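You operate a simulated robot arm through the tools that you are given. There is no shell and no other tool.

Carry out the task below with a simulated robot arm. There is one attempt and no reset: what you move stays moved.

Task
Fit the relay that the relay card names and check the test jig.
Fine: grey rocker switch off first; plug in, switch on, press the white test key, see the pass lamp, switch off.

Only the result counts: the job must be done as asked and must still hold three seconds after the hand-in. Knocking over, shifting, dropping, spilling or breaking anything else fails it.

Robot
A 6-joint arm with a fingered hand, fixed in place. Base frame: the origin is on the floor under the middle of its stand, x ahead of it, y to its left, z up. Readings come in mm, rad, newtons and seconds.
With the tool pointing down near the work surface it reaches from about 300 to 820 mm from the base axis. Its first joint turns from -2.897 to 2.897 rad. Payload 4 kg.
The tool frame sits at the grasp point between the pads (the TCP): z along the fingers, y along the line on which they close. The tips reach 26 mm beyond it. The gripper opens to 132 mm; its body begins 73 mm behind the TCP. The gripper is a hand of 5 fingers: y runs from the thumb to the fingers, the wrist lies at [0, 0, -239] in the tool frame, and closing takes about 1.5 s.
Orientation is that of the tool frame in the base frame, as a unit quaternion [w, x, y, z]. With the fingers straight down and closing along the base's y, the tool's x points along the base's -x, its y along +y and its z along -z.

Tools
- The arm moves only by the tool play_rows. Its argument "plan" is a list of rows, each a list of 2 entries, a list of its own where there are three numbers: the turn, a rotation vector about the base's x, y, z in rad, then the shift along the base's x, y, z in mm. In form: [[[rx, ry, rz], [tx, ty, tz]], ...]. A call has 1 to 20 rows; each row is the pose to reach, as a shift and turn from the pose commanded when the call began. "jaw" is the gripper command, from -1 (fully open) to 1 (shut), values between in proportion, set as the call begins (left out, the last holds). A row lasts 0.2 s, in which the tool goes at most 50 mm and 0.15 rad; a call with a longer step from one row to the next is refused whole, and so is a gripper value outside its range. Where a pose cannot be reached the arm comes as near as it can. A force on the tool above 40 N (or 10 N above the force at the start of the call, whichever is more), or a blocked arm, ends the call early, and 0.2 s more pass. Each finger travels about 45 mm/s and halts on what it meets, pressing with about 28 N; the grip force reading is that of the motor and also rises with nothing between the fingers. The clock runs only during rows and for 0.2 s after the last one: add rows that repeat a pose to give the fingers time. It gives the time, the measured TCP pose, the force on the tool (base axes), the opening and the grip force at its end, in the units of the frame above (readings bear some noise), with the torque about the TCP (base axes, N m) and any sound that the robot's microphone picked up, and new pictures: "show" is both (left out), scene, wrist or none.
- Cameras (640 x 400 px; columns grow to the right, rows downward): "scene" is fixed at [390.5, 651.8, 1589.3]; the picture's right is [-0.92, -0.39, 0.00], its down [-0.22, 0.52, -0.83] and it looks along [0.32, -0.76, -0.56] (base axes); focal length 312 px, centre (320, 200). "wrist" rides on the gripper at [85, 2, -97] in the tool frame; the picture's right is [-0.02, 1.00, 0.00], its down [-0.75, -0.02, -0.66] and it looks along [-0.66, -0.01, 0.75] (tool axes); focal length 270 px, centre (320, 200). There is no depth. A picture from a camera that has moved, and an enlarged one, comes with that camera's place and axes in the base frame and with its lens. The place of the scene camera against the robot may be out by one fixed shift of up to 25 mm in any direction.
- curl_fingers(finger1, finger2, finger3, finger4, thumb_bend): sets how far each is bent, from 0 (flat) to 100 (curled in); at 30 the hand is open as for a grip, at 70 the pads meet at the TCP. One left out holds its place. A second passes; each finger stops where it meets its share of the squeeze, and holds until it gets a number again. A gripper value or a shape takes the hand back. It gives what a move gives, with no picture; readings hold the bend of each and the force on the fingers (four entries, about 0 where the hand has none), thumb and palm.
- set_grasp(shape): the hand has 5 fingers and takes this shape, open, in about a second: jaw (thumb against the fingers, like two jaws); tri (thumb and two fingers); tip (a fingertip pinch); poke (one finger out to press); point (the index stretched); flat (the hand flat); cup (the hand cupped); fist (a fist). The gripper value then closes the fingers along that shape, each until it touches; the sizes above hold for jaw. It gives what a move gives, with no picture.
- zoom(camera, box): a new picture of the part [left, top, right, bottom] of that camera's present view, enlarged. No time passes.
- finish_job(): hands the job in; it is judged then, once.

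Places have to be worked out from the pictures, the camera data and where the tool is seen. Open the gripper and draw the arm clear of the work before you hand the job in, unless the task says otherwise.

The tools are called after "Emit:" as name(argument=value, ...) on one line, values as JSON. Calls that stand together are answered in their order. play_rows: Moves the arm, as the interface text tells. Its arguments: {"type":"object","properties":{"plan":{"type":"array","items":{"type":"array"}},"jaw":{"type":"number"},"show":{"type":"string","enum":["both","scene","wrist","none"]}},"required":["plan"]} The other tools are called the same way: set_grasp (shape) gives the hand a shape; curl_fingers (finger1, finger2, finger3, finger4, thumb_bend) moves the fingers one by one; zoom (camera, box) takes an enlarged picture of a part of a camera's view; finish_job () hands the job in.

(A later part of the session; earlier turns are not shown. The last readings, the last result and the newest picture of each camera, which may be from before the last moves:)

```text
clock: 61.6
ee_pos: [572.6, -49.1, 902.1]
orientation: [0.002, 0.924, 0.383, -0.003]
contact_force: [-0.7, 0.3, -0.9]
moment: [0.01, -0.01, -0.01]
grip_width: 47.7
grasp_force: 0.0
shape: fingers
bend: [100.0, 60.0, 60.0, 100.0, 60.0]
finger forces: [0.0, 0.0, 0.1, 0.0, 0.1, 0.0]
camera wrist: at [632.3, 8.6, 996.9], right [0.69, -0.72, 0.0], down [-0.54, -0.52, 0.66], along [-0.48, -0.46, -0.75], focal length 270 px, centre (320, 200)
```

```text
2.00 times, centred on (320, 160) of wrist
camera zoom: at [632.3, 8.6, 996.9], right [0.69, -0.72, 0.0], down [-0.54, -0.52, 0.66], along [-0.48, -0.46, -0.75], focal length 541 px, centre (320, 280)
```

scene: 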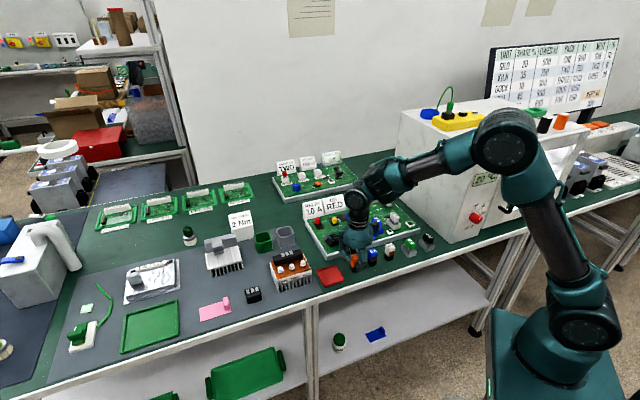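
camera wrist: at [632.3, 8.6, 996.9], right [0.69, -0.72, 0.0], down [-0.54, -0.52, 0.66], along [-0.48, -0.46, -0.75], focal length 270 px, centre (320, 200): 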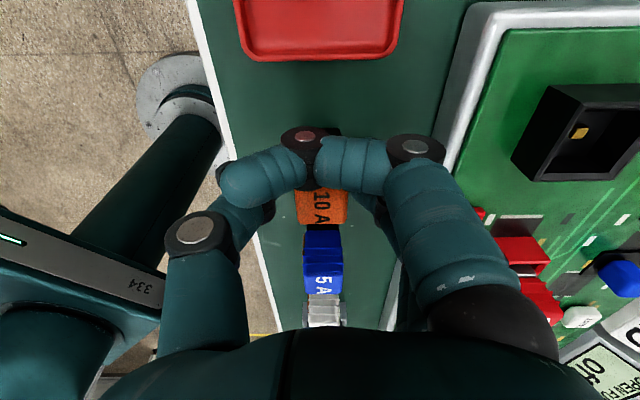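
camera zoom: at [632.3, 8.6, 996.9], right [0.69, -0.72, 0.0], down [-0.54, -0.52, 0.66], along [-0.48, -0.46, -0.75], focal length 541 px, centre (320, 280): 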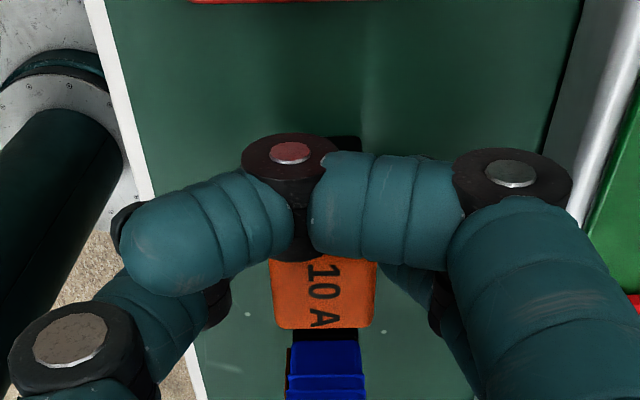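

Still no contact at 60; the relay stays centred. I continue closing in small steps.

Emit:
curl_fingers(finger2=63, finger3=63, thumb_bend=63)

Emit:
curl_fingers(finger2=66, finger3=66, thumb_bend=66)

Emit:
zoom(camera="wrist", box=[200, 60, 440, 260])

Emit:
zoom(camera="scene", box=[330, 230, 390, 280])

```text
clock: 62.6
ee_pos: [571.7, -49.9, 900.8]
orientation: [0.001, 0.924, 0.383, -0.002]
contact_force: [-0.5, 0.8, 0.4]
moment: [0.0, -0.04, 0.03]
grip_width: 46.8
grasp_force: 0.1
shape: fingers
bend: [100.0, 63.0, 63.0, 100.0, 63.0]
finger forces: [0.0, 0.2, 0.2, 0.0, 0.2, 0.0]
```

```text
clock: 63.6
ee_pos: [571.0, -49.6, 900.7]
orientation: [0.002, 0.924, 0.383, -0.003]
contact_force: [-0.2, -0.4, 1.1]
moment: [0.02, -0.01, -0.01]
grip_width: 46.3
grasp_force: 2.9
shape: fingers
bend: [100.0, 64.0, 64.0, 100.0, 64.0]
finger forces: [0.0, 1.7, 1.7, 0.0, 3.6, 0.0]
```

```text
2.00 times, centred on (320, 160) of wrist
camera zoom: at [632.3, 8.6, 996.9], right [0.69, -0.72, 0.0], down [-0.54, -0.52, 0.66], along [-0.48, -0.46, -0.75], focal length 541 px, centre (320, 280)
```

zoom: 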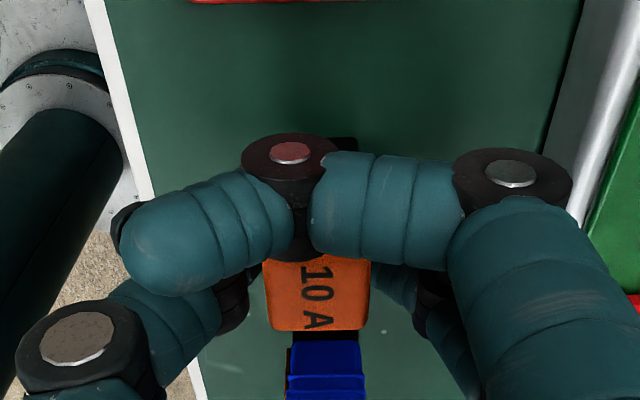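

```text
8.00 times, centred on (360, 255) of scene
camera zoom: at [390.5, 651.8, 1589.3], right [-0.92, -0.39, 0.0], down [-0.22, 0.52, -0.83], along [0.32, -0.76, -0.56], focal length 2500 px, centre (0, -240)
```

zoom: 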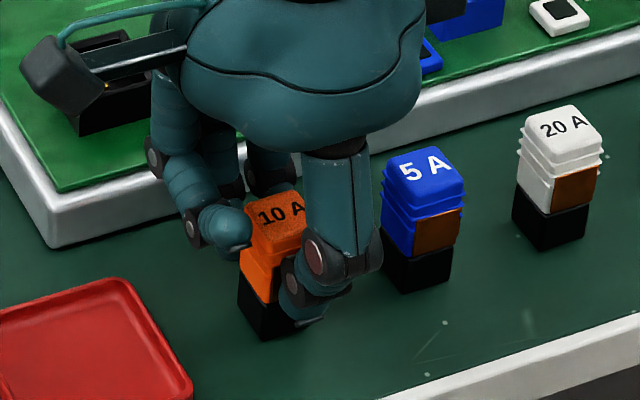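

Thumb and two fingers touch evenly (3.6 N vs 1.7+1.7 N) and the relay is upright. I tighten the grip, then lift slowly.

Emit:
curl_fingers(finger2=80, finger3=80, thumb_bend=80)

Emit:
play_rows(plan=[[[0, 0, 0], [0, 0, 3]], [[0, 0, 0], [0, 0, 8]], [[0, 0, 0], [0, 0, 16]], [[0, 0, 0], [0, 0, 30]], [[0, 0, 0], [0, 0, 50]], [[0, 0, 0], [0, 0, 80]], [[0, 0, 0], [0, 0, 110]], [[0, 0, 0], [0, 0, 110]]])

Emit:
zoom(camera="scene", box=[320, 180, 420, 280])

```text
clock: 64.6
ee_pos: [571.6, -50.2, 900.1]
orientation: [0.002, 0.924, 0.382, -0.003]
contact_force: [0.5, -0.4, -0.3]
moment: [-0.06, -0.01, 0.01]
grip_width: 43.6
grasp_force: 30.0
shape: fingers
bend: [100.0, 65.0, 68.0, 100.0, 71.0]
finger forces: [0.0, 11.0, 31.2, 0.1, 18.0, 0.1]
```

```text
clock: 66.4
ee_pos: [571.2, -48.6, 1009.7]
orientation: [0.002, 0.924, 0.383, -0.003]
contact_force: [-0.2, 0.4, -1.3]
moment: [0.02, 0.03, -0.01]
grip_width: 43.4
grasp_force: 27.5
shape: fingers
bend: [100.0, 65.0, 68.0, 100.0, 71.0]
finger forces: [0.1, 11.6, 25.6, 0.0, 18.2, 0.0]
camera wrist: at [631.9, 9.0, 1106.2], right [0.69, -0.72, 0.0], down [-0.54, -0.52, 0.66], along [-0.48, -0.46, -0.75], focal length 270 px, centre (320, 200)
```

scene: 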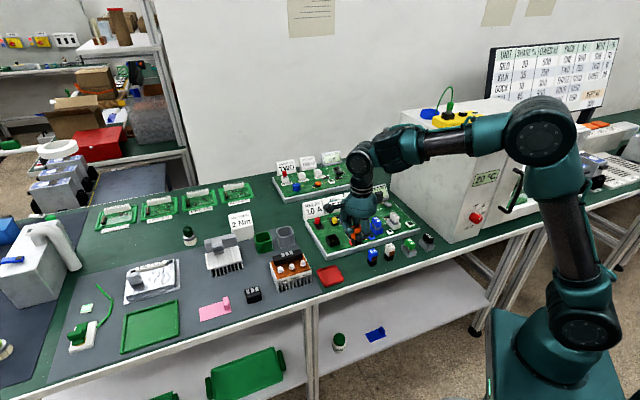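
wrist: 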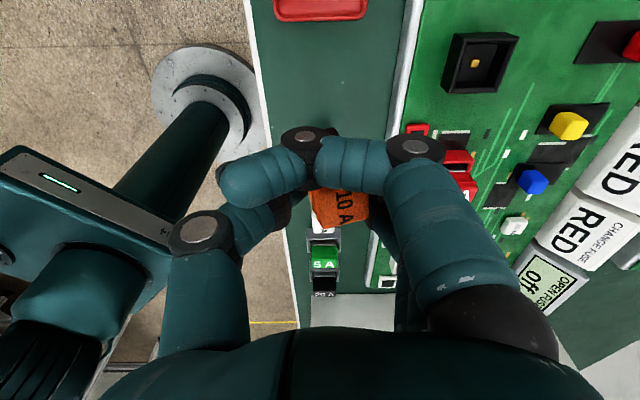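

```text
4.00 times, centred on (370, 230) of scene
camera zoom: at [390.5, 651.8, 1589.3], right [-0.92, -0.39, 0.0], down [-0.22, 0.52, -0.83], along [0.32, -0.76, -0.56], focal length 1250 px, centre (120, 80)
```

zoom: 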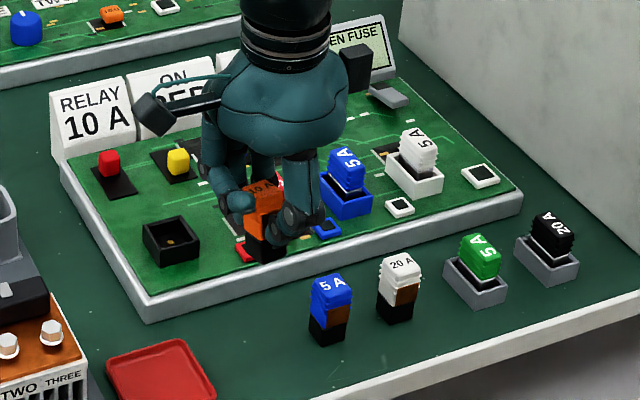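

The relay is lifted, but it twisted a little in the hand (finger 3 pressed deeper than finger 2). I swing finger 1 out of the way to see the relay in the grip.

Emit:
curl_fingers(finger1=0)

Emit:
play_rows(plan=[[[0, 0, 0], [0, 0, 0]]], show="wrist")

Emit:
zoom(camera="wrist", box=[240, 100, 420, 260])

Emit:
zoom(camera="scene", box=[340, 200, 400, 260])

```text
clock: 67.4
ee_pos: [571.5, -48.1, 1011.8]
orientation: [0.002, 0.924, 0.382, -0.003]
contact_force: [0.1, -0.6, -0.8]
moment: [0.02, 0.0, -0.01]
grip_width: 107.8
grasp_force: 27.0
shape: fingers
bend: [0.0, 64.0, 68.0, 100.0, 71.0]
finger forces: [0.0, 11.6, 24.4, 0.1, 18.3, 0.0]
```

```text
clock: 67.8
ee_pos: [571.0, -48.0, 1010.3]
orientation: [0.002, 0.924, 0.383, -0.002]
contact_force: [-0.4, 0.0, -0.4]
moment: [-0.02, -0.01, 0.0]
grip_width: 108.0
grasp_force: 26.7
shape: fingers
bend: [0.0, 64.0, 68.0, 100.0, 72.0]
finger forces: [0.1, 11.5, 23.8, 0.0, 18.3, 0.1]
camera wrist: at [632.0, 9.0, 1106.0], right [0.69, -0.72, 0.0], down [-0.54, -0.52, 0.66], along [-0.48, -0.46, -0.75], focal length 270 px, centre (320, 200)
```

wrist: 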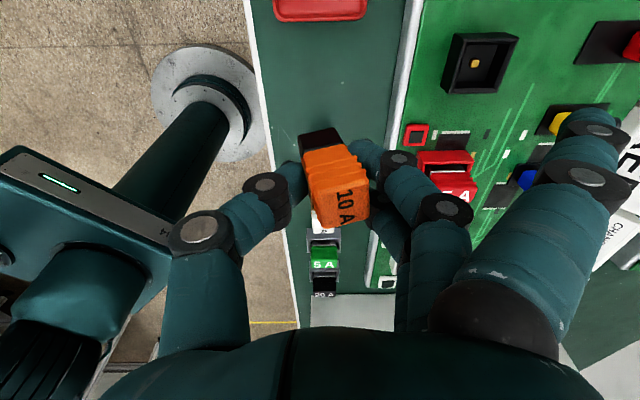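

```text
2.50 times, centred on (330, 180) of wrist
camera zoom: at [632.0, 9.0, 1106.0], right [0.69, -0.72, 0.0], down [-0.54, -0.52, 0.66], along [-0.48, -0.46, -0.75], focal length 676 px, centre (295, 250)
```

zoom: 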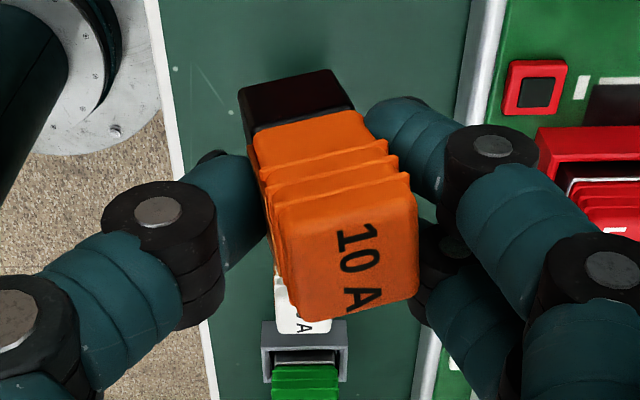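

```text
6.67 times, centred on (370, 230) of scene
camera zoom: at [390.5, 651.8, 1589.3], right [-0.92, -0.39, 0.0], down [-0.22, 0.52, -0.83], along [0.32, -0.76, -0.56], focal length 2084 px, centre (-13, 0)
```

zoom: 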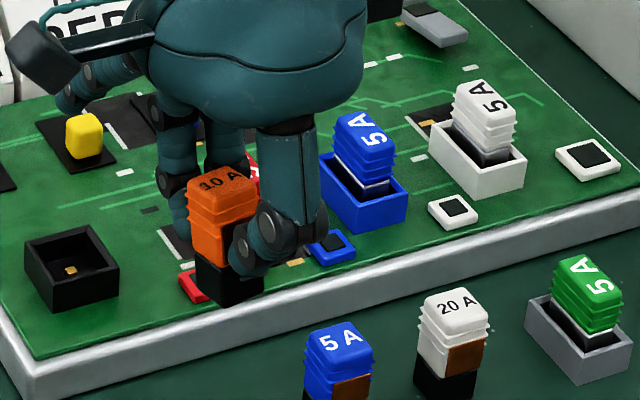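

The relay is held but leans (its foot toward the thumb by ~11°, ~6° the other way, ~7° yaw) and sits about 10 mm off centre. I compensate by turning the hand so the relay hangs upright and aligned, while moving above the socket at a safe height.

Emit:
play_rows(plan=[[[-0.018, -0.054, -0.03], [20, -12, 0]], [[-0.036, -0.108, -0.06], [45, -26, 0]], [[-0.054, -0.162, -0.09], [70, -40, 0]], [[-0.0721, -0.2163, -0.12], [93.5, -54, 0]], [[-0.0721, -0.2163, -0.12], [93.5, -54, 0]]])

Emit:
zoom(camera="wrist", box=[240, 60, 440, 240])

Emit:
zoom(camera="scene", box=[310, 190, 390, 260])

```text
clock: 69.0
ee_pos: [669.3, -103.1, 1010.5]
orientation: [0.077, 0.939, 0.324, 0.085]
contact_force: [-1.0, 0.4, -0.8]
moment: [0.0, 0.01, 0.02]
grip_width: 107.6
grasp_force: 26.1
shape: fingers
bend: [0.0, 64.0, 67.0, 100.0, 72.0]
finger forces: [0.0, 11.6, 22.3, 0.1, 18.3, 0.1]
camera wrist: at [714.9, -44.1, 1113.2], right [0.58, -0.79, 0.2], down [-0.73, -0.4, 0.56], along [-0.36, -0.47, -0.81], focal length 270 px, centre (320, 200)
```

scene: 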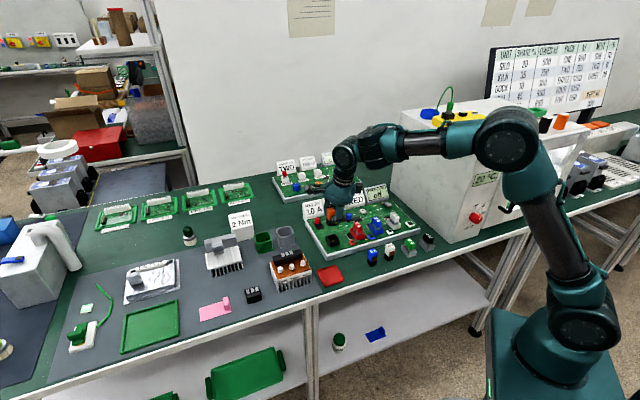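
wrist: 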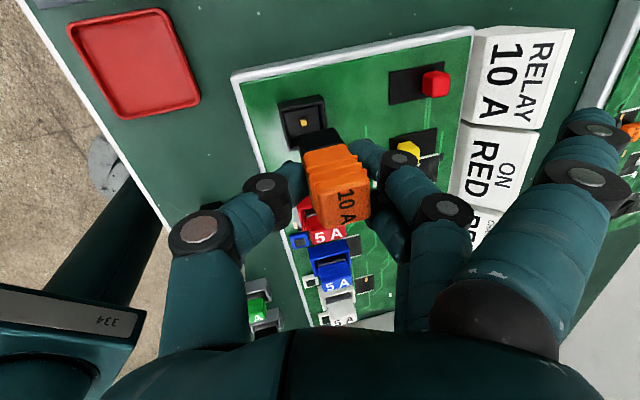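

```text
2.22 times, centred on (340, 150) of wrist
camera zoom: at [714.9, -44.1, 1113.2], right [0.58, -0.79, 0.2], down [-0.73, -0.4, 0.56], along [-0.36, -0.47, -0.81], focal length 601 px, centre (276, 311)
```

zoom: 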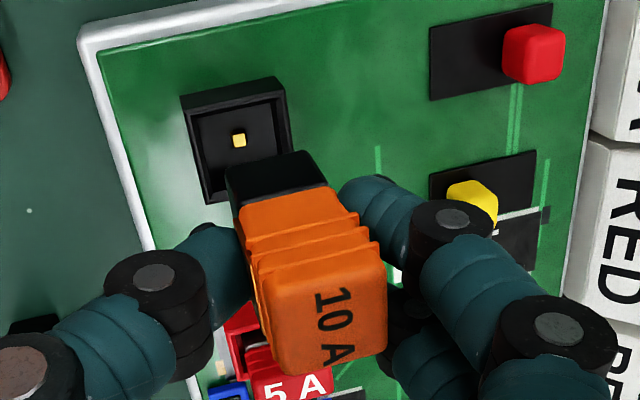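

```text
5.71 times, centred on (350, 225) of scene
camera zoom: at [390.5, 651.8, 1589.3], right [-0.92, -0.39, 0.0], down [-0.22, 0.52, -0.83], along [0.32, -0.76, -0.56], focal length 1786 px, centre (149, 57)
```

zoom: 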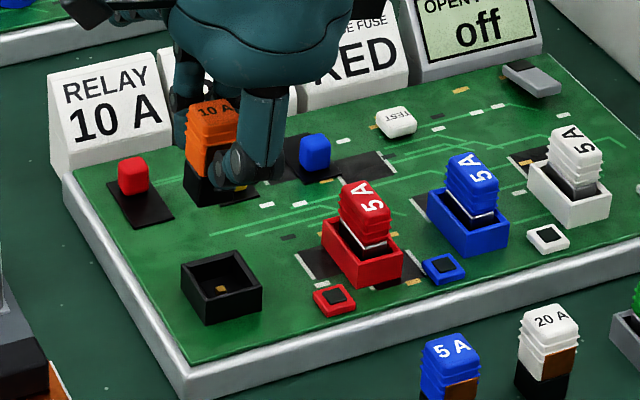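

The relay now hangs upright and aligned (checked against the projected vertical). Its centre is about 6–7 mm too far in +x relative to the socket, so I shift and lower to roughly 25 mm above the rim, then check again.

Emit:
play_rows(plan=[[[0, 0, 0], [-3, 0, -8]], [[0, 0, 0], [-6.6, 0, -16]], [[0, 0, 0], [-6.6, 0, -25]], [[0, 0, 0], [-6.6, 0, -25]]])

Emit:
zoom(camera="wrist", box=[240, 60, 440, 240])

Emit:
zoom(camera="scene", box=[310, 200, 370, 250])

```text
clock: 70.0
ee_pos: [660.1, -103.7, 986.2]
orientation: [0.076, 0.939, 0.324, 0.083]
contact_force: [-0.3, -0.1, -0.7]
moment: [0.05, 0.01, 0.03]
grip_width: 107.4
grasp_force: 25.7
shape: fingers
bend: [0.0, 64.0, 67.0, 100.0, 72.0]
finger forces: [0.1, 11.4, 21.3, 0.0, 18.5, 0.1]
camera wrist: at [706.9, -45.5, 1088.9], right [0.58, -0.79, 0.19], down [-0.73, -0.4, 0.56], along [-0.36, -0.47, -0.81], focal length 270 px, centre (320, 200)
```

scene: 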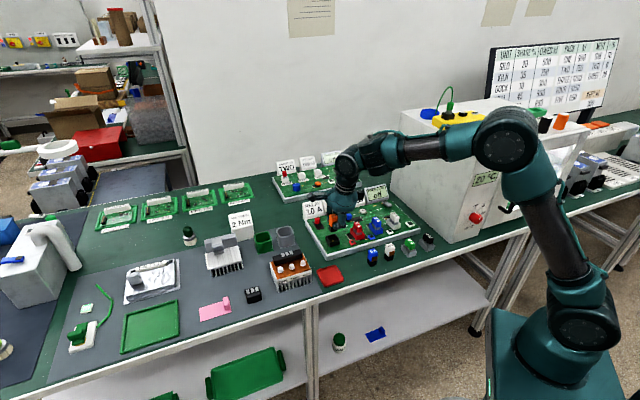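
wrist: 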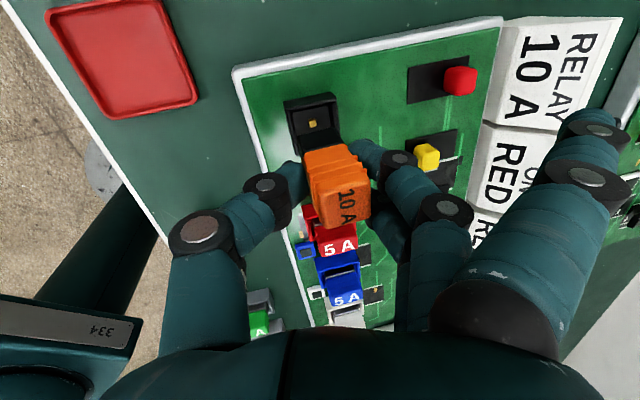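

```text
2.22 times, centred on (340, 150) of wrist
camera zoom: at [706.9, -45.5, 1088.9], right [0.58, -0.79, 0.19], down [-0.73, -0.4, 0.56], along [-0.36, -0.47, -0.81], focal length 601 px, centre (276, 311)
```

zoom: 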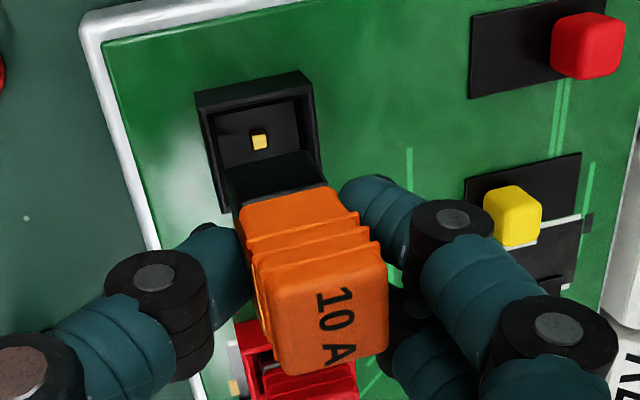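

```text
8.00 times, centred on (340, 225) of scene
camera zoom: at [390.5, 651.8, 1589.3], right [-0.92, -0.39, 0.0], down [-0.22, 0.52, -0.83], along [0.32, -0.76, -0.56], focal length 2500 px, centre (160, 0)
```

zoom: 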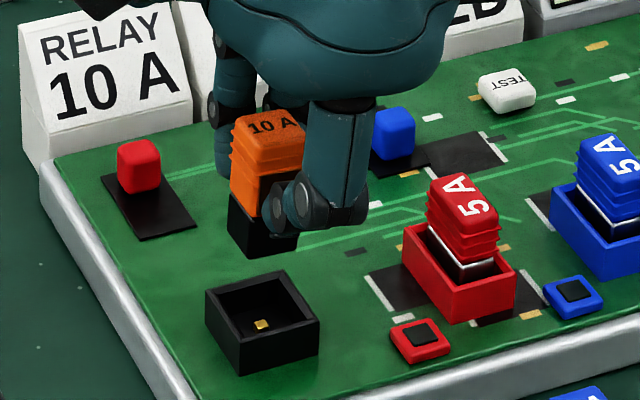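

I need a more precise relay-to-socket offset, so I zoom tightly on the relay's foot and the socket in both cameras.

Emit:
zoom(camera="wrist", box=[275, 80, 365, 160])

Emit:
zoom(camera="wrist", box=[290, 130, 390, 240])

Emit:
zoom(camera="scene", box=[320, 210, 360, 250])

```text
5.00 times, centred on (320, 120) of wrist
camera zoom: at [706.9, -45.5, 1088.9], right [0.58, -0.79, 0.19], down [-0.73, -0.4, 0.56], along [-0.36, -0.47, -0.81], focal length 1351 px, centre (320, 600)
```

zoom: 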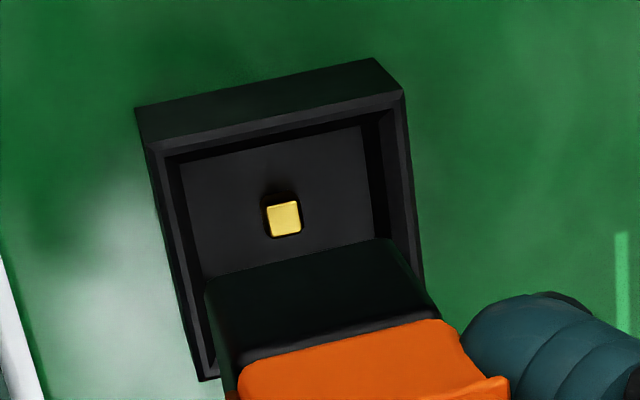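

```text
3.64 times, centred on (340, 185) of wrist
camera zoom: at [706.9, -45.5, 1088.9], right [0.58, -0.79, 0.19], down [-0.73, -0.4, 0.56], along [-0.36, -0.47, -0.81], focal length 983 px, centre (247, 254)
```

zoom: 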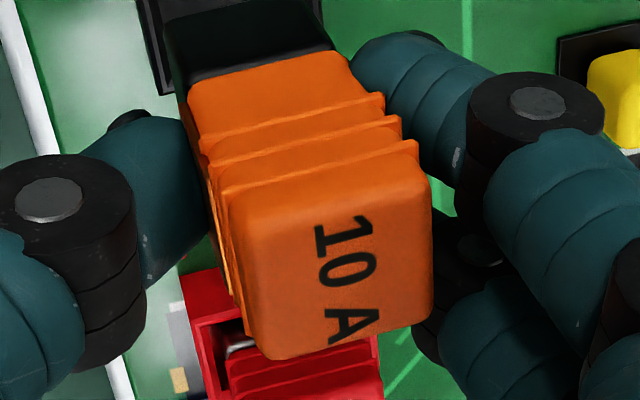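

```text
10.00 times, centred on (340, 230) of scene
camera zoom: at [390.5, 651.8, 1589.3], right [-0.92, -0.39, 0.0], down [-0.22, 0.52, -0.83], along [0.32, -0.76, -0.56], focal length 3125 px, centre (120, -100)
```

zoom: 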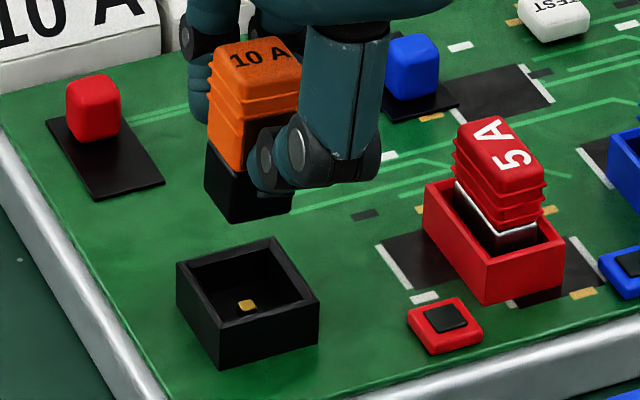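

Combining both views: the relay foot is ~37 mm above the rim, offset about +1 mm in u and −2 mm in v from the socket. I correct that and lower 28 mm for another check just above the rim.

Emit:
play_rows(plan=[[[0, 0, 0], [0.9, -1.9, -8]], [[0, 0, 0], [0.9, -1.9, -16]], [[0, 0, 0], [0.9, -1.9, -23]], [[0, 0, 0], [0.9, -1.9, -28]], [[0, 0, 0], [0.9, -1.9, -28]]])

Emit:
zoom(camera="wrist", box=[275, 80, 365, 160])

Emit:
zoom(camera="scene", box=[320, 215, 360, 250])

```text
clock: 71.2
ee_pos: [660.8, -105.7, 957.8]
orientation: [0.076, 0.939, 0.324, 0.084]
contact_force: [0.4, 0.7, -0.5]
moment: [0.02, 0.0, -0.01]
grip_width: 107.3
grasp_force: 25.5
shape: fingers
bend: [0.0, 64.0, 67.0, 100.0, 72.0]
finger forces: [0.0, 11.6, 20.4, 0.0, 18.4, 0.0]
camera wrist: at [706.3, -47.0, 1060.1], right [0.58, -0.79, 0.19], down [-0.73, -0.4, 0.56], along [-0.36, -0.47, -0.81], focal length 270 px, centre (320, 200)
```

scene: 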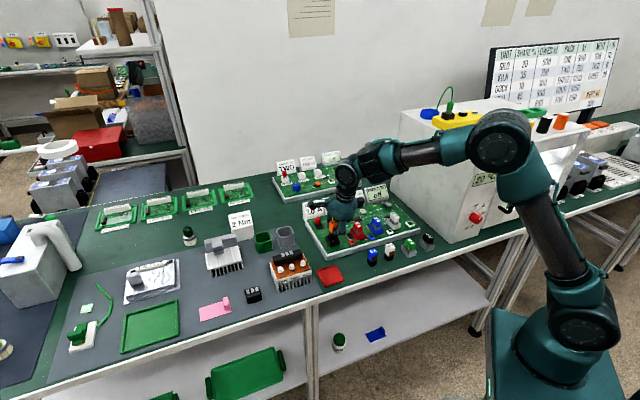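
wrist: 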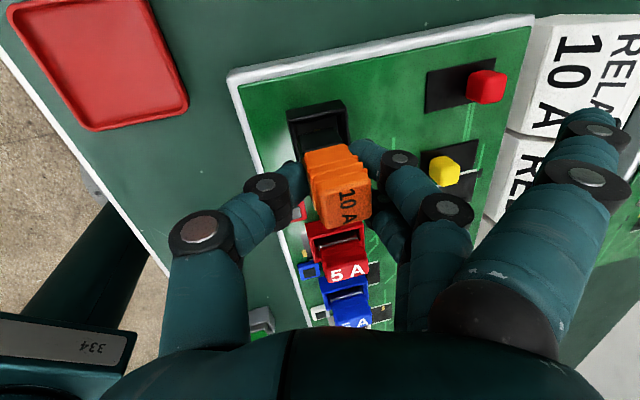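

```text
5.00 times, centred on (320, 120) of wrist
camera zoom: at [706.3, -47.0, 1060.1], right [0.58, -0.79, 0.19], down [-0.73, -0.4, 0.56], along [-0.36, -0.47, -0.81], focal length 1351 px, centre (320, 600)
```

zoom: 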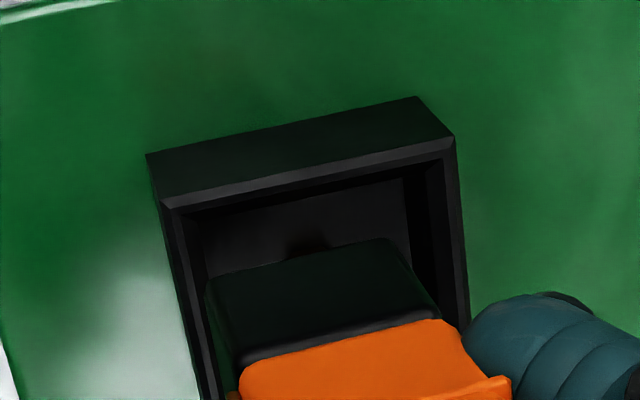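

```text
11.43 times, centred on (340, 232) of scene
camera zoom: at [390.5, 651.8, 1589.3], right [-0.92, -0.39, 0.0], down [-0.22, 0.52, -0.83], along [0.32, -0.76, -0.56], focal length 3572 px, centre (91, -171)
```

zoom: 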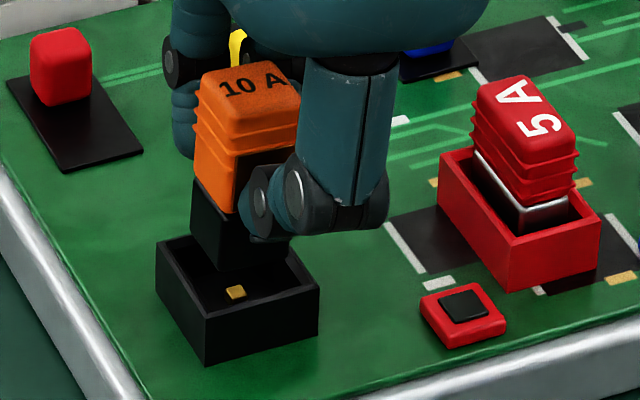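

Close-up: the relay foot (about 9 mm above the rim) is centred along u but about 4 mm too far toward the thumb side (−v). I shift +4 mm in v and lower to just above the rim.

Emit:
play_rows(plan=[[[0, 0, 0], [1.4, -1.4, 0]], [[0, 0, 0], [2.8, -2.8, 0]], [[0, 0, 0], [2.8, -2.8, -3]], [[0, 0, 0], [2.8, -2.8, -5]], [[0, 0, 0], [2.8, -2.8, -5]]])

Emit:
zoom(camera="wrist", box=[275, 80, 365, 160])

Emit:
zoom(camera="scene", box=[320, 215, 360, 250])

```text
clock: 72.4
ee_pos: [662.2, -106.4, 953.2]
orientation: [0.076, 0.939, 0.325, 0.083]
contact_force: [-0.1, 0.0, -0.5]
moment: [0.02, 0.03, -0.01]
grip_width: 107.2
grasp_force: 24.8
shape: fingers
bend: [0.0, 64.0, 67.0, 100.0, 72.0]
finger forces: [0.1, 11.7, 19.8, 0.0, 18.5, 0.0]
camera wrist: at [708.8, -48.8, 1056.0], right [0.58, -0.79, 0.19], down [-0.73, -0.4, 0.56], along [-0.36, -0.47, -0.81], focal length 270 px, centre (320, 200)
```

scene: 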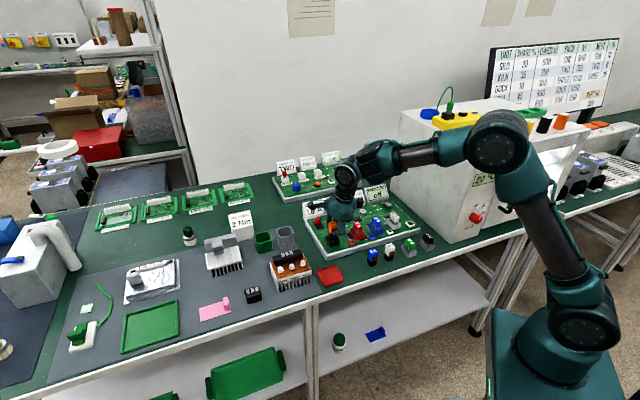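
wrist: 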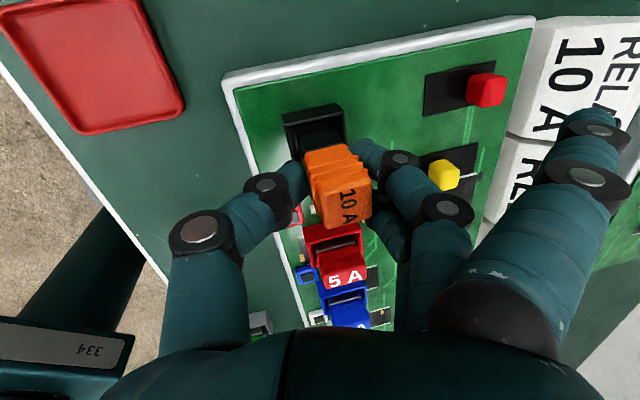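

```text
5.00 times, centred on (320, 120) of wrist
camera zoom: at [708.8, -48.8, 1056.0], right [0.58, -0.79, 0.19], down [-0.73, -0.4, 0.56], along [-0.36, -0.47, -0.81], focal length 1351 px, centre (320, 600)
```

zoom: 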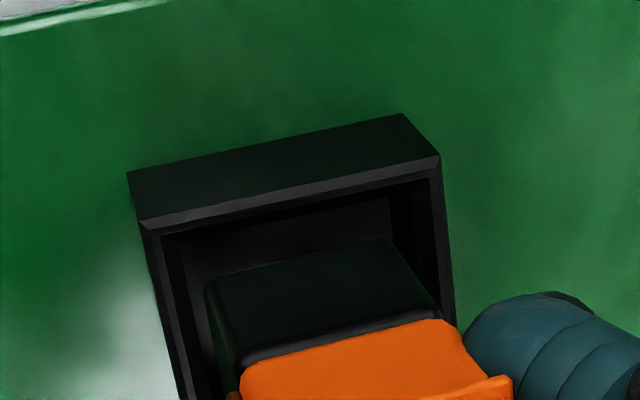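

```text
11.43 times, centred on (340, 232) of scene
camera zoom: at [390.5, 651.8, 1589.3], right [-0.92, -0.39, 0.0], down [-0.22, 0.52, -0.83], along [0.32, -0.76, -0.56], focal length 3572 px, centre (91, -171)
```

zoom: 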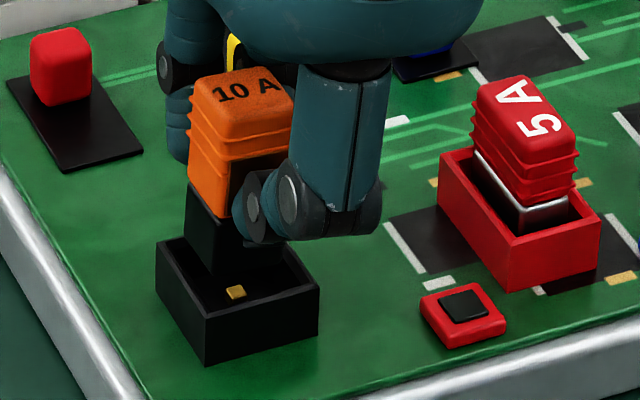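

The foot is now centred over the opening within about 1 mm. I lower slowly into the socket in 2 mm steps, watching the force.

Emit:
play_rows(plan=[[[0, 0, 0], [0.8, -0.3, -2]], [[0, 0, 0], [0.8, -0.3, -4]], [[0, 0, 0], [0.8, -0.3, -6]], [[0, 0, 0], [0.8, -0.3, -8]], [[0, 0, 0], [0.8, -0.3, -10]]])

Emit:
zoom(camera="wrist", box=[275, 80, 365, 160])

Emit:
zoom(camera="scene", box=[320, 215, 360, 250])

```text
clock: 73.6
ee_pos: [663.5, -108.7, 942.9]
orientation: [0.076, 0.939, 0.325, 0.083]
contact_force: [-0.2, -0.3, -0.5]
moment: [0.03, -0.02, -0.01]
grip_width: 107.0
grasp_force: 25.3
shape: fingers
bend: [0.0, 64.0, 67.0, 100.0, 72.0]
finger forces: [0.0, 11.7, 19.4, 0.0, 18.6, 0.0]
camera wrist: at [709.7, -50.1, 1046.0], right [0.58, -0.79, 0.19], down [-0.73, -0.4, 0.56], along [-0.36, -0.47, -0.81], focal length 270 px, centre (320, 200)
```

scene: 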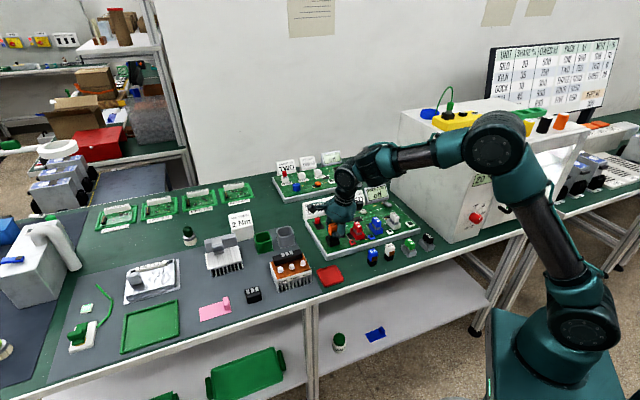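
wrist: 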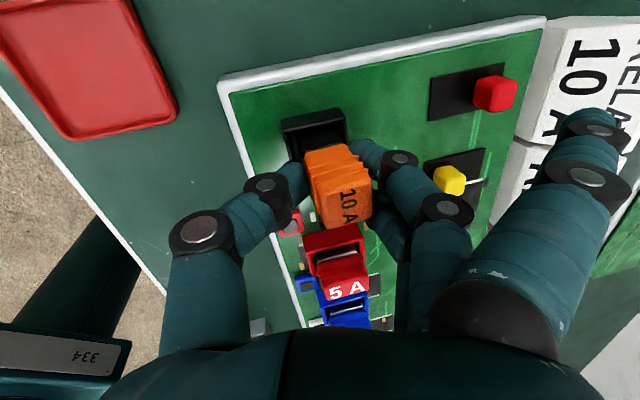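

```text
5.00 times, centred on (320, 120) of wrist
camera zoom: at [709.7, -50.1, 1046.0], right [0.58, -0.79, 0.19], down [-0.73, -0.4, 0.56], along [-0.36, -0.47, -0.81], focal length 1351 px, centre (320, 600)
```

zoom: 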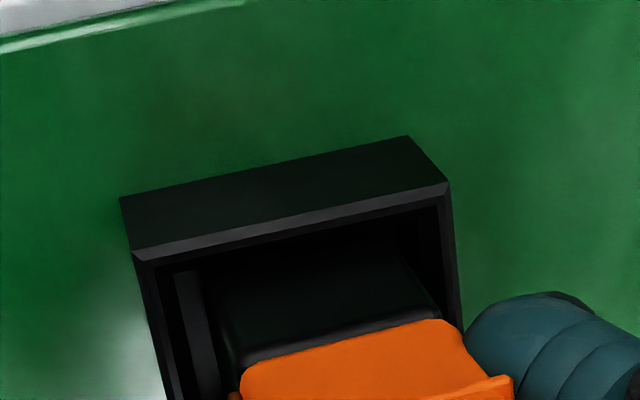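

```text
11.43 times, centred on (340, 232) of scene
camera zoom: at [390.5, 651.8, 1589.3], right [-0.92, -0.39, 0.0], down [-0.22, 0.52, -0.83], along [0.32, -0.76, -0.56], focal length 3572 px, centre (91, -171)
```

zoom: 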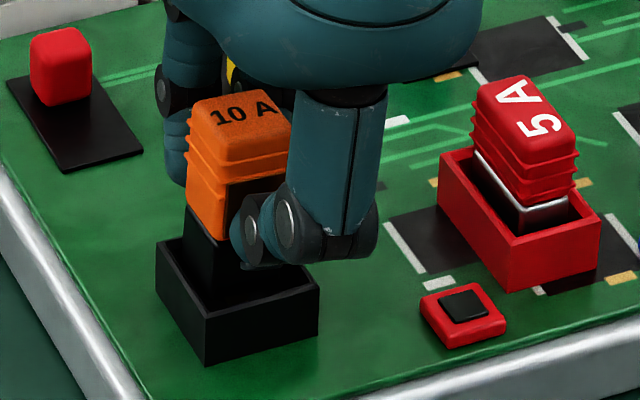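

The base is inside the walls with no contact force. I keep lowering in small steps until it meets the bottom.

Emit:
play_rows(plan=[[[0, 0, 0], [0, 0, -2]], [[0, 0, 0], [0, 0, -4]], [[0, 0, 0], [0, 0, -6]], [[0, 0, 0], [0, 0, -8]], [[0, 0, 0], [0, 0, -10]], [[0, 0, 0], [0, 0, -12]]])

Emit:
zoom(camera="wrist", box=[275, 80, 365, 160])

Emit:
zoom(camera="scene", box=[320, 215, 360, 250])

```text
clock: 75.0
ee_pos: [664.3, -107.8, 930.9]
orientation: [0.075, 0.939, 0.324, 0.083]
contact_force: [-3.2, -2.6, 2.3]
moment: [-0.11, 0.05, -0.05]
grip_width: 106.6
grasp_force: 25.5
shape: fingers
bend: [0.0, 64.0, 67.0, 100.0, 72.0]
finger forces: [0.0, 11.8, 19.9, 0.0, 18.9, 0.1]
camera wrist: at [710.1, -50.2, 1034.3], right [0.58, -0.79, 0.19], down [-0.73, -0.4, 0.56], along [-0.36, -0.47, -0.81], focal length 270 px, centre (320, 200)
```

scene: 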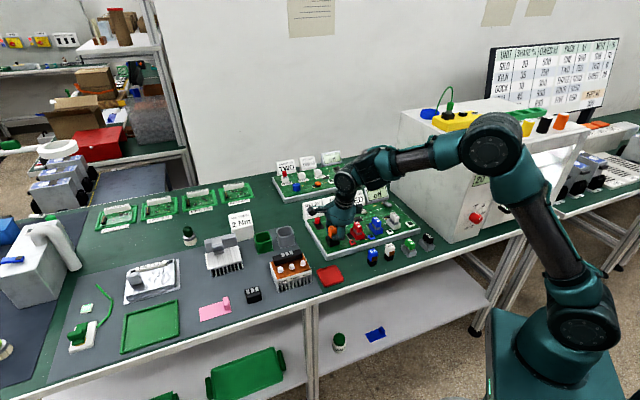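
wrist: 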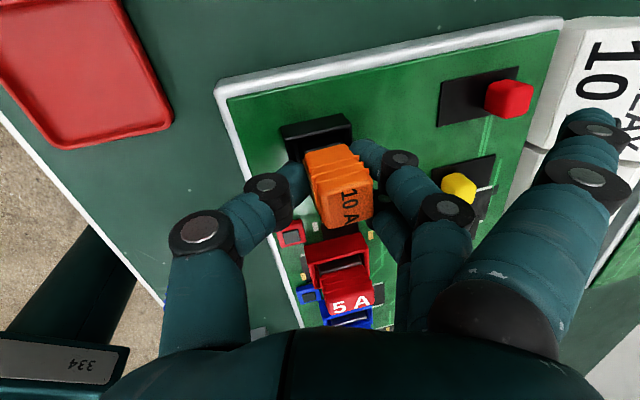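

```text
5.00 times, centred on (320, 120) of wrist
camera zoom: at [710.1, -50.2, 1034.3], right [0.58, -0.79, 0.19], down [-0.73, -0.4, 0.56], along [-0.36, -0.47, -0.81], focal length 1351 px, centre (320, 600)
```

zoom: 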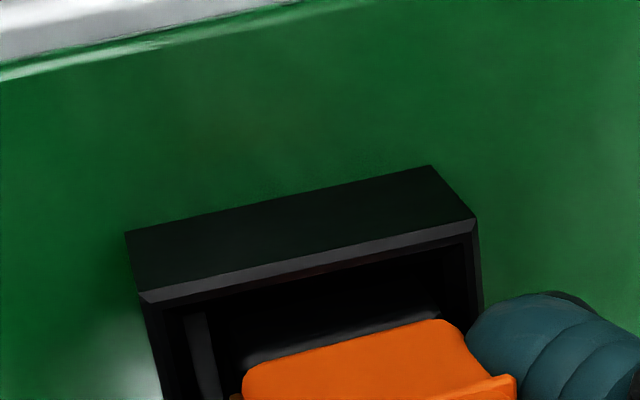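

```text
11.43 times, centred on (340, 232) of scene
camera zoom: at [390.5, 651.8, 1589.3], right [-0.92, -0.39, 0.0], down [-0.22, 0.52, -0.83], along [0.32, -0.76, -0.56], focal length 3572 px, centre (91, -171)
```

zoom: 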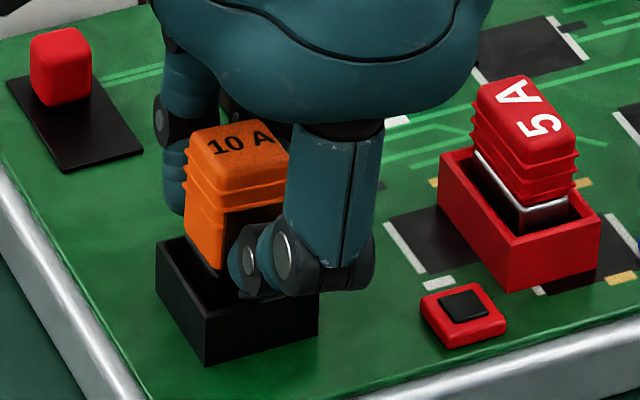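

There is a light contact with the +u wall (about 4 N). I ease 1 mm back in −u and continue pressing down gently.

Emit:
play_rows(plan=[[[0, 0, 0], [-0.8, -0.8, 0]], [[0, 0, 0], [-0.8, -0.8, -1]], [[0, 0, 0], [-0.8, -0.8, -2]], [[0, 0, 0], [-0.8, -0.8, -3]], [[0, 0, 0], [-0.8, -0.8, -4]]])

Emit:
zoom(camera="scene", box=[320, 215, 360, 250])

Emit:
zoom(camera="wrist", box=[240, 90, 440, 250])

```text
clock: 76.2
ee_pos: [662.1, -109.8, 930.1]
orientation: [0.076, 0.939, 0.324, 0.086]
contact_force: [0.4, 3.3, 27.0]
moment: [-0.33, -0.27, 0.01]
grip_width: 105.5
grasp_force: 32.0
shape: fingers
bend: [0.0, 64.0, 70.0, 100.0, 74.0]
finger forces: [0.1, 12.0, 28.0, 0.0, 23.5, 0.0]
camera wrist: at [708.4, -50.9, 1033.0], right [0.58, -0.79, 0.2], down [-0.73, -0.4, 0.55], along [-0.36, -0.47, -0.81], focal length 270 px, centre (320, 200)
```

scene: 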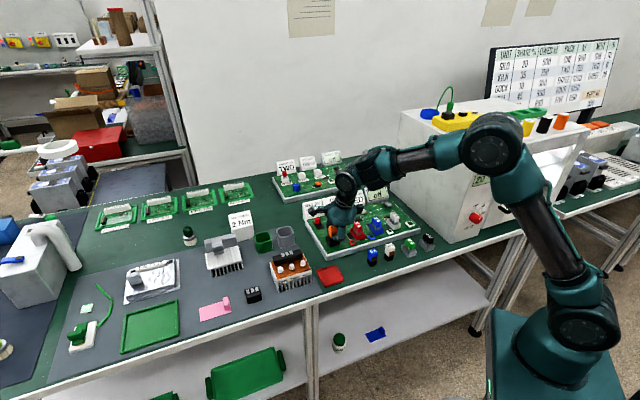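
wrist: 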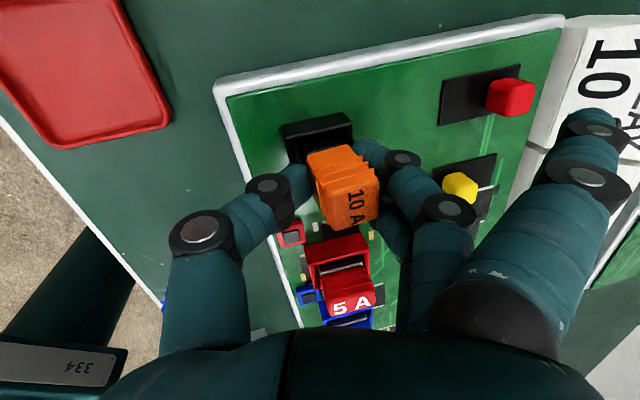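

```text
11.43 times, centred on (340, 232) of scene
camera zoom: at [390.5, 651.8, 1589.3], right [-0.92, -0.39, 0.0], down [-0.22, 0.52, -0.83], along [0.32, -0.76, -0.56], focal length 3572 px, centre (91, -171)
```

zoom: 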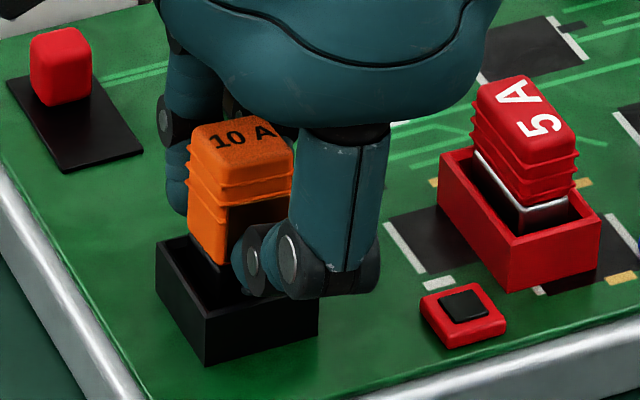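

```text
2.50 times, centred on (340, 170) of wrist
camera zoom: at [708.4, -50.9, 1033.0], right [0.58, -0.79, 0.2], down [-0.73, -0.4, 0.55], along [-0.36, -0.47, -0.81], focal length 676 px, centre (270, 275)
```

zoom: 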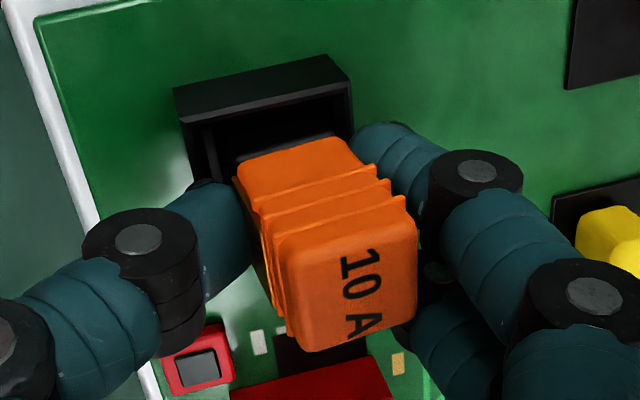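

The relay has bottomed out with 27 N. I release by opening fingers 2, 3 and the thumb together in stages.

Emit:
curl_fingers(finger2=60, finger3=60, thumb_bend=60)

Emit:
curl_fingers(finger2=48, finger3=48, thumb_bend=48)

Emit:
play_rows(plan=[[[0, 0, 0], [0, 0, 0]]])

Emit:
zoom(camera="scene", box=[320, 215, 360, 250])

Emit:
zoom(camera="wrist", box=[240, 90, 440, 250])

```text
clock: 77.2
ee_pos: [662.2, -110.2, 929.2]
orientation: [0.077, 0.939, 0.325, 0.083]
contact_force: [3.8, 2.7, 23.1]
moment: [0.14, 0.0, 0.02]
grip_width: 104.6
grasp_force: 15.3
shape: fingers
bend: [0.0, 58.0, 61.0, 100.0, 68.0]
finger forces: [0.0, 1.6, 1.3, 0.1, 27.7, 0.0]
```

```text
clock: 78.2
ee_pos: [662.5, -109.7, 928.5]
orientation: [0.076, 0.939, 0.323, 0.085]
contact_force: [7.1, -4.1, 30.2]
moment: [-0.02, -0.05, 0.03]
grip_width: 106.4
grasp_force: 16.4
shape: fingers
bend: [0.0, 48.0, 48.0, 100.0, 65.0]
finger forces: [0.0, 0.0, 0.0, 0.1, 32.7, 0.1]
```

```text
clock: 78.6
ee_pos: [662.6, -110.4, 927.9]
orientation: [0.076, 0.939, 0.323, 0.084]
contact_force: [6.9, -5.1, 29.9]
moment: [0.0, -0.04, -0.01]
grip_width: 106.2
grasp_force: 16.5
shape: fingers
bend: [0.0, 48.0, 48.0, 100.0, 65.0]
finger forces: [0.0, 0.0, 0.1, 0.0, 33.2, 0.0]
camera wrist: at [708.2, -51.4, 1031.5], right [0.58, -0.79, 0.2], down [-0.73, -0.4, 0.56], along [-0.36, -0.47, -0.81], focal length 270 px, centre (320, 200)
```

scene: 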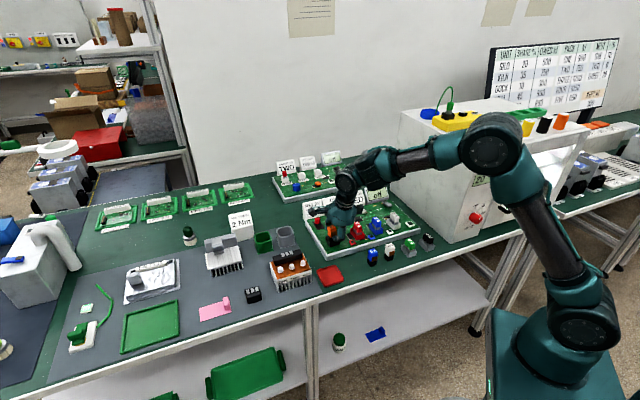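
wrist: 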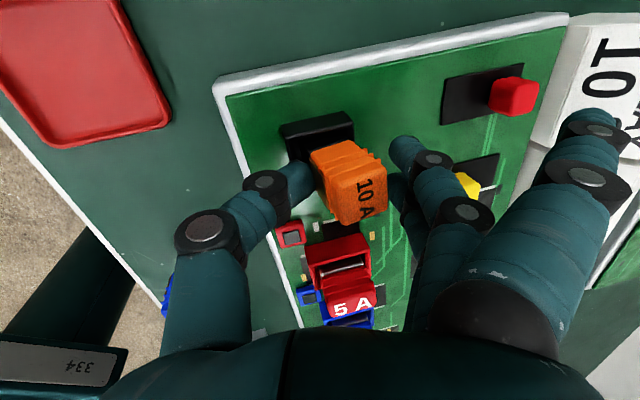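

```text
11.43 times, centred on (340, 232) of scene
camera zoom: at [390.5, 651.8, 1589.3], right [-0.92, -0.39, 0.0], down [-0.22, 0.52, -0.83], along [0.32, -0.76, -0.56], focal length 3572 px, centre (91, -171)
```

zoom: 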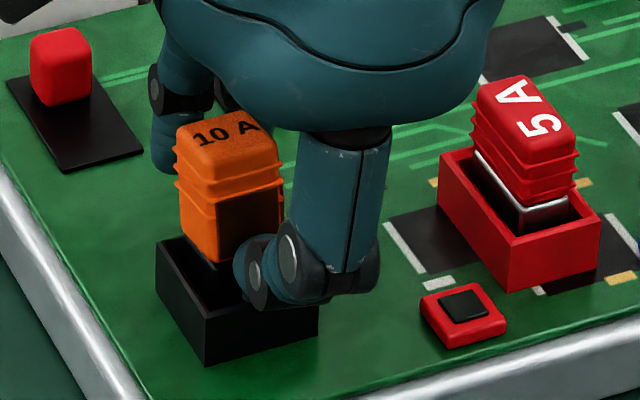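

```text
2.50 times, centred on (340, 170) of wrist
camera zoom: at [708.2, -51.4, 1031.5], right [0.58, -0.79, 0.2], down [-0.73, -0.4, 0.56], along [-0.36, -0.47, -0.81], focal length 676 px, centre (270, 275)
```

zoom: 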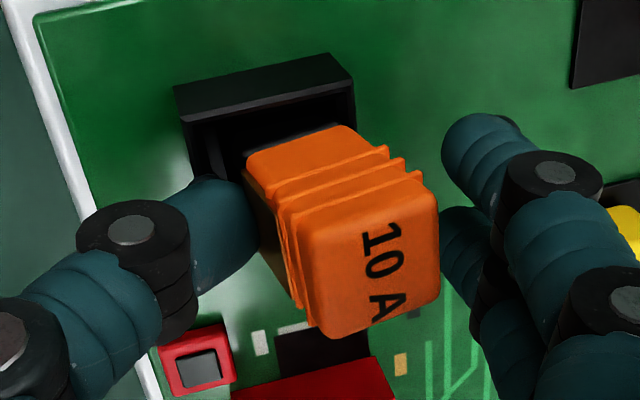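

Fingers 2 and 3 are free, but the thumb tip is braced against the socket rim (33 N). I raise the hand gently straight up to free it.

Emit:
play_rows(plan=[[[0, 0, 0], [0, 0, 2]], [[0, 0, 0], [0, 0, 4]], [[0, 0, 0], [0, 0, 7]], [[0, 0, 0], [0, 0, 10]], [[0, 0, 0], [0, 0, 12]], [[0, 0, 0], [0, 0, 12]]])

Emit:
zoom(camera="scene", box=[320, 215, 360, 250])

Emit:
zoom(camera="wrist", box=[240, 90, 440, 250])

```text
clock: 80.0
ee_pos: [663.9, -109.2, 939.3]
orientation: [0.075, 0.939, 0.325, 0.084]
contact_force: [-0.3, -0.2, 0.4]
moment: [-0.02, -0.04, 0.02]
grip_width: 139.4
grasp_force: 0.0
shape: fingers
bend: [0.0, 48.0, 48.0, 100.0, 48.0]
finger forces: [0.0, 0.0, 0.0, 0.0, 0.0, 0.0]
camera wrist: at [709.0, -50.5, 1042.2], right [0.58, -0.79, 0.19], down [-0.73, -0.4, 0.56], along [-0.36, -0.47, -0.81], focal length 270 px, centre (320, 200)
```

scene: 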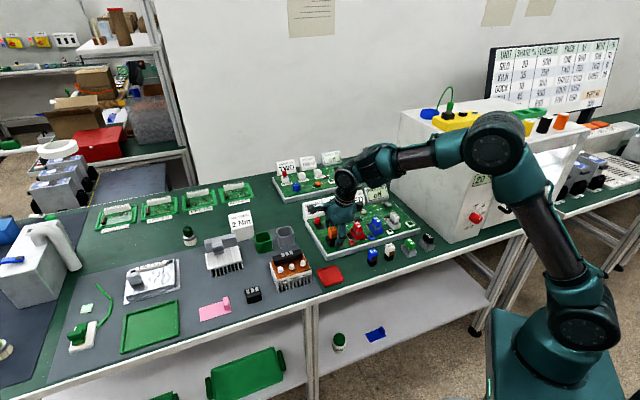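
wrist: 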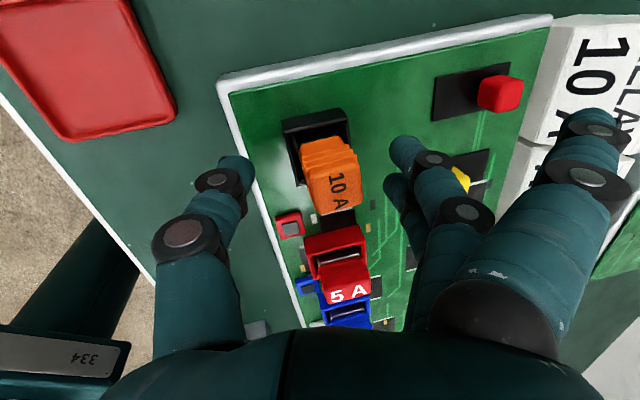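

```text
11.43 times, centred on (340, 232) of scene
camera zoom: at [390.5, 651.8, 1589.3], right [-0.92, -0.39, 0.0], down [-0.22, 0.52, -0.83], along [0.32, -0.76, -0.56], focal length 3572 px, centre (91, -171)
```

zoom: 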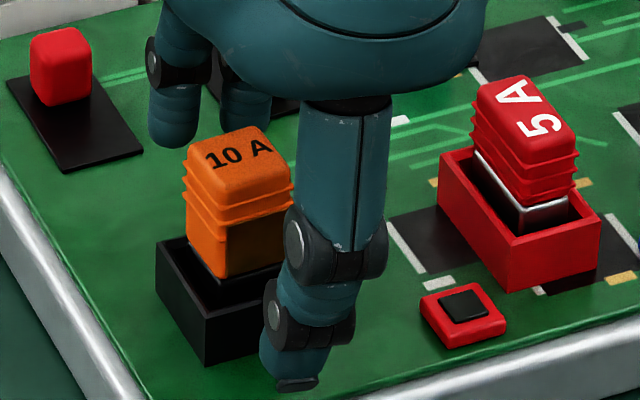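

```text
2.50 times, centred on (340, 170) of wrist
camera zoom: at [709.0, -50.5, 1042.2], right [0.58, -0.79, 0.19], down [-0.73, -0.4, 0.56], along [-0.36, -0.47, -0.81], focal length 676 px, centre (270, 275)
```

zoom: 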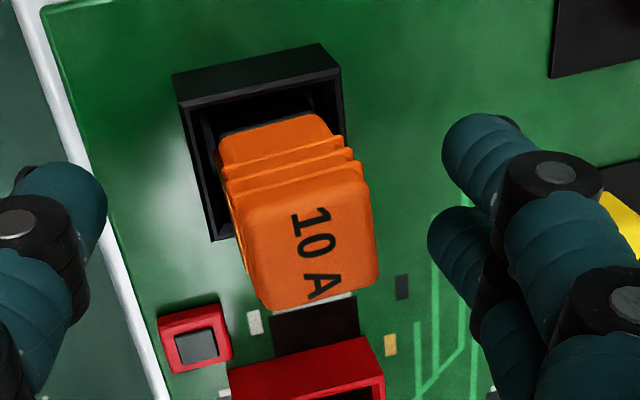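

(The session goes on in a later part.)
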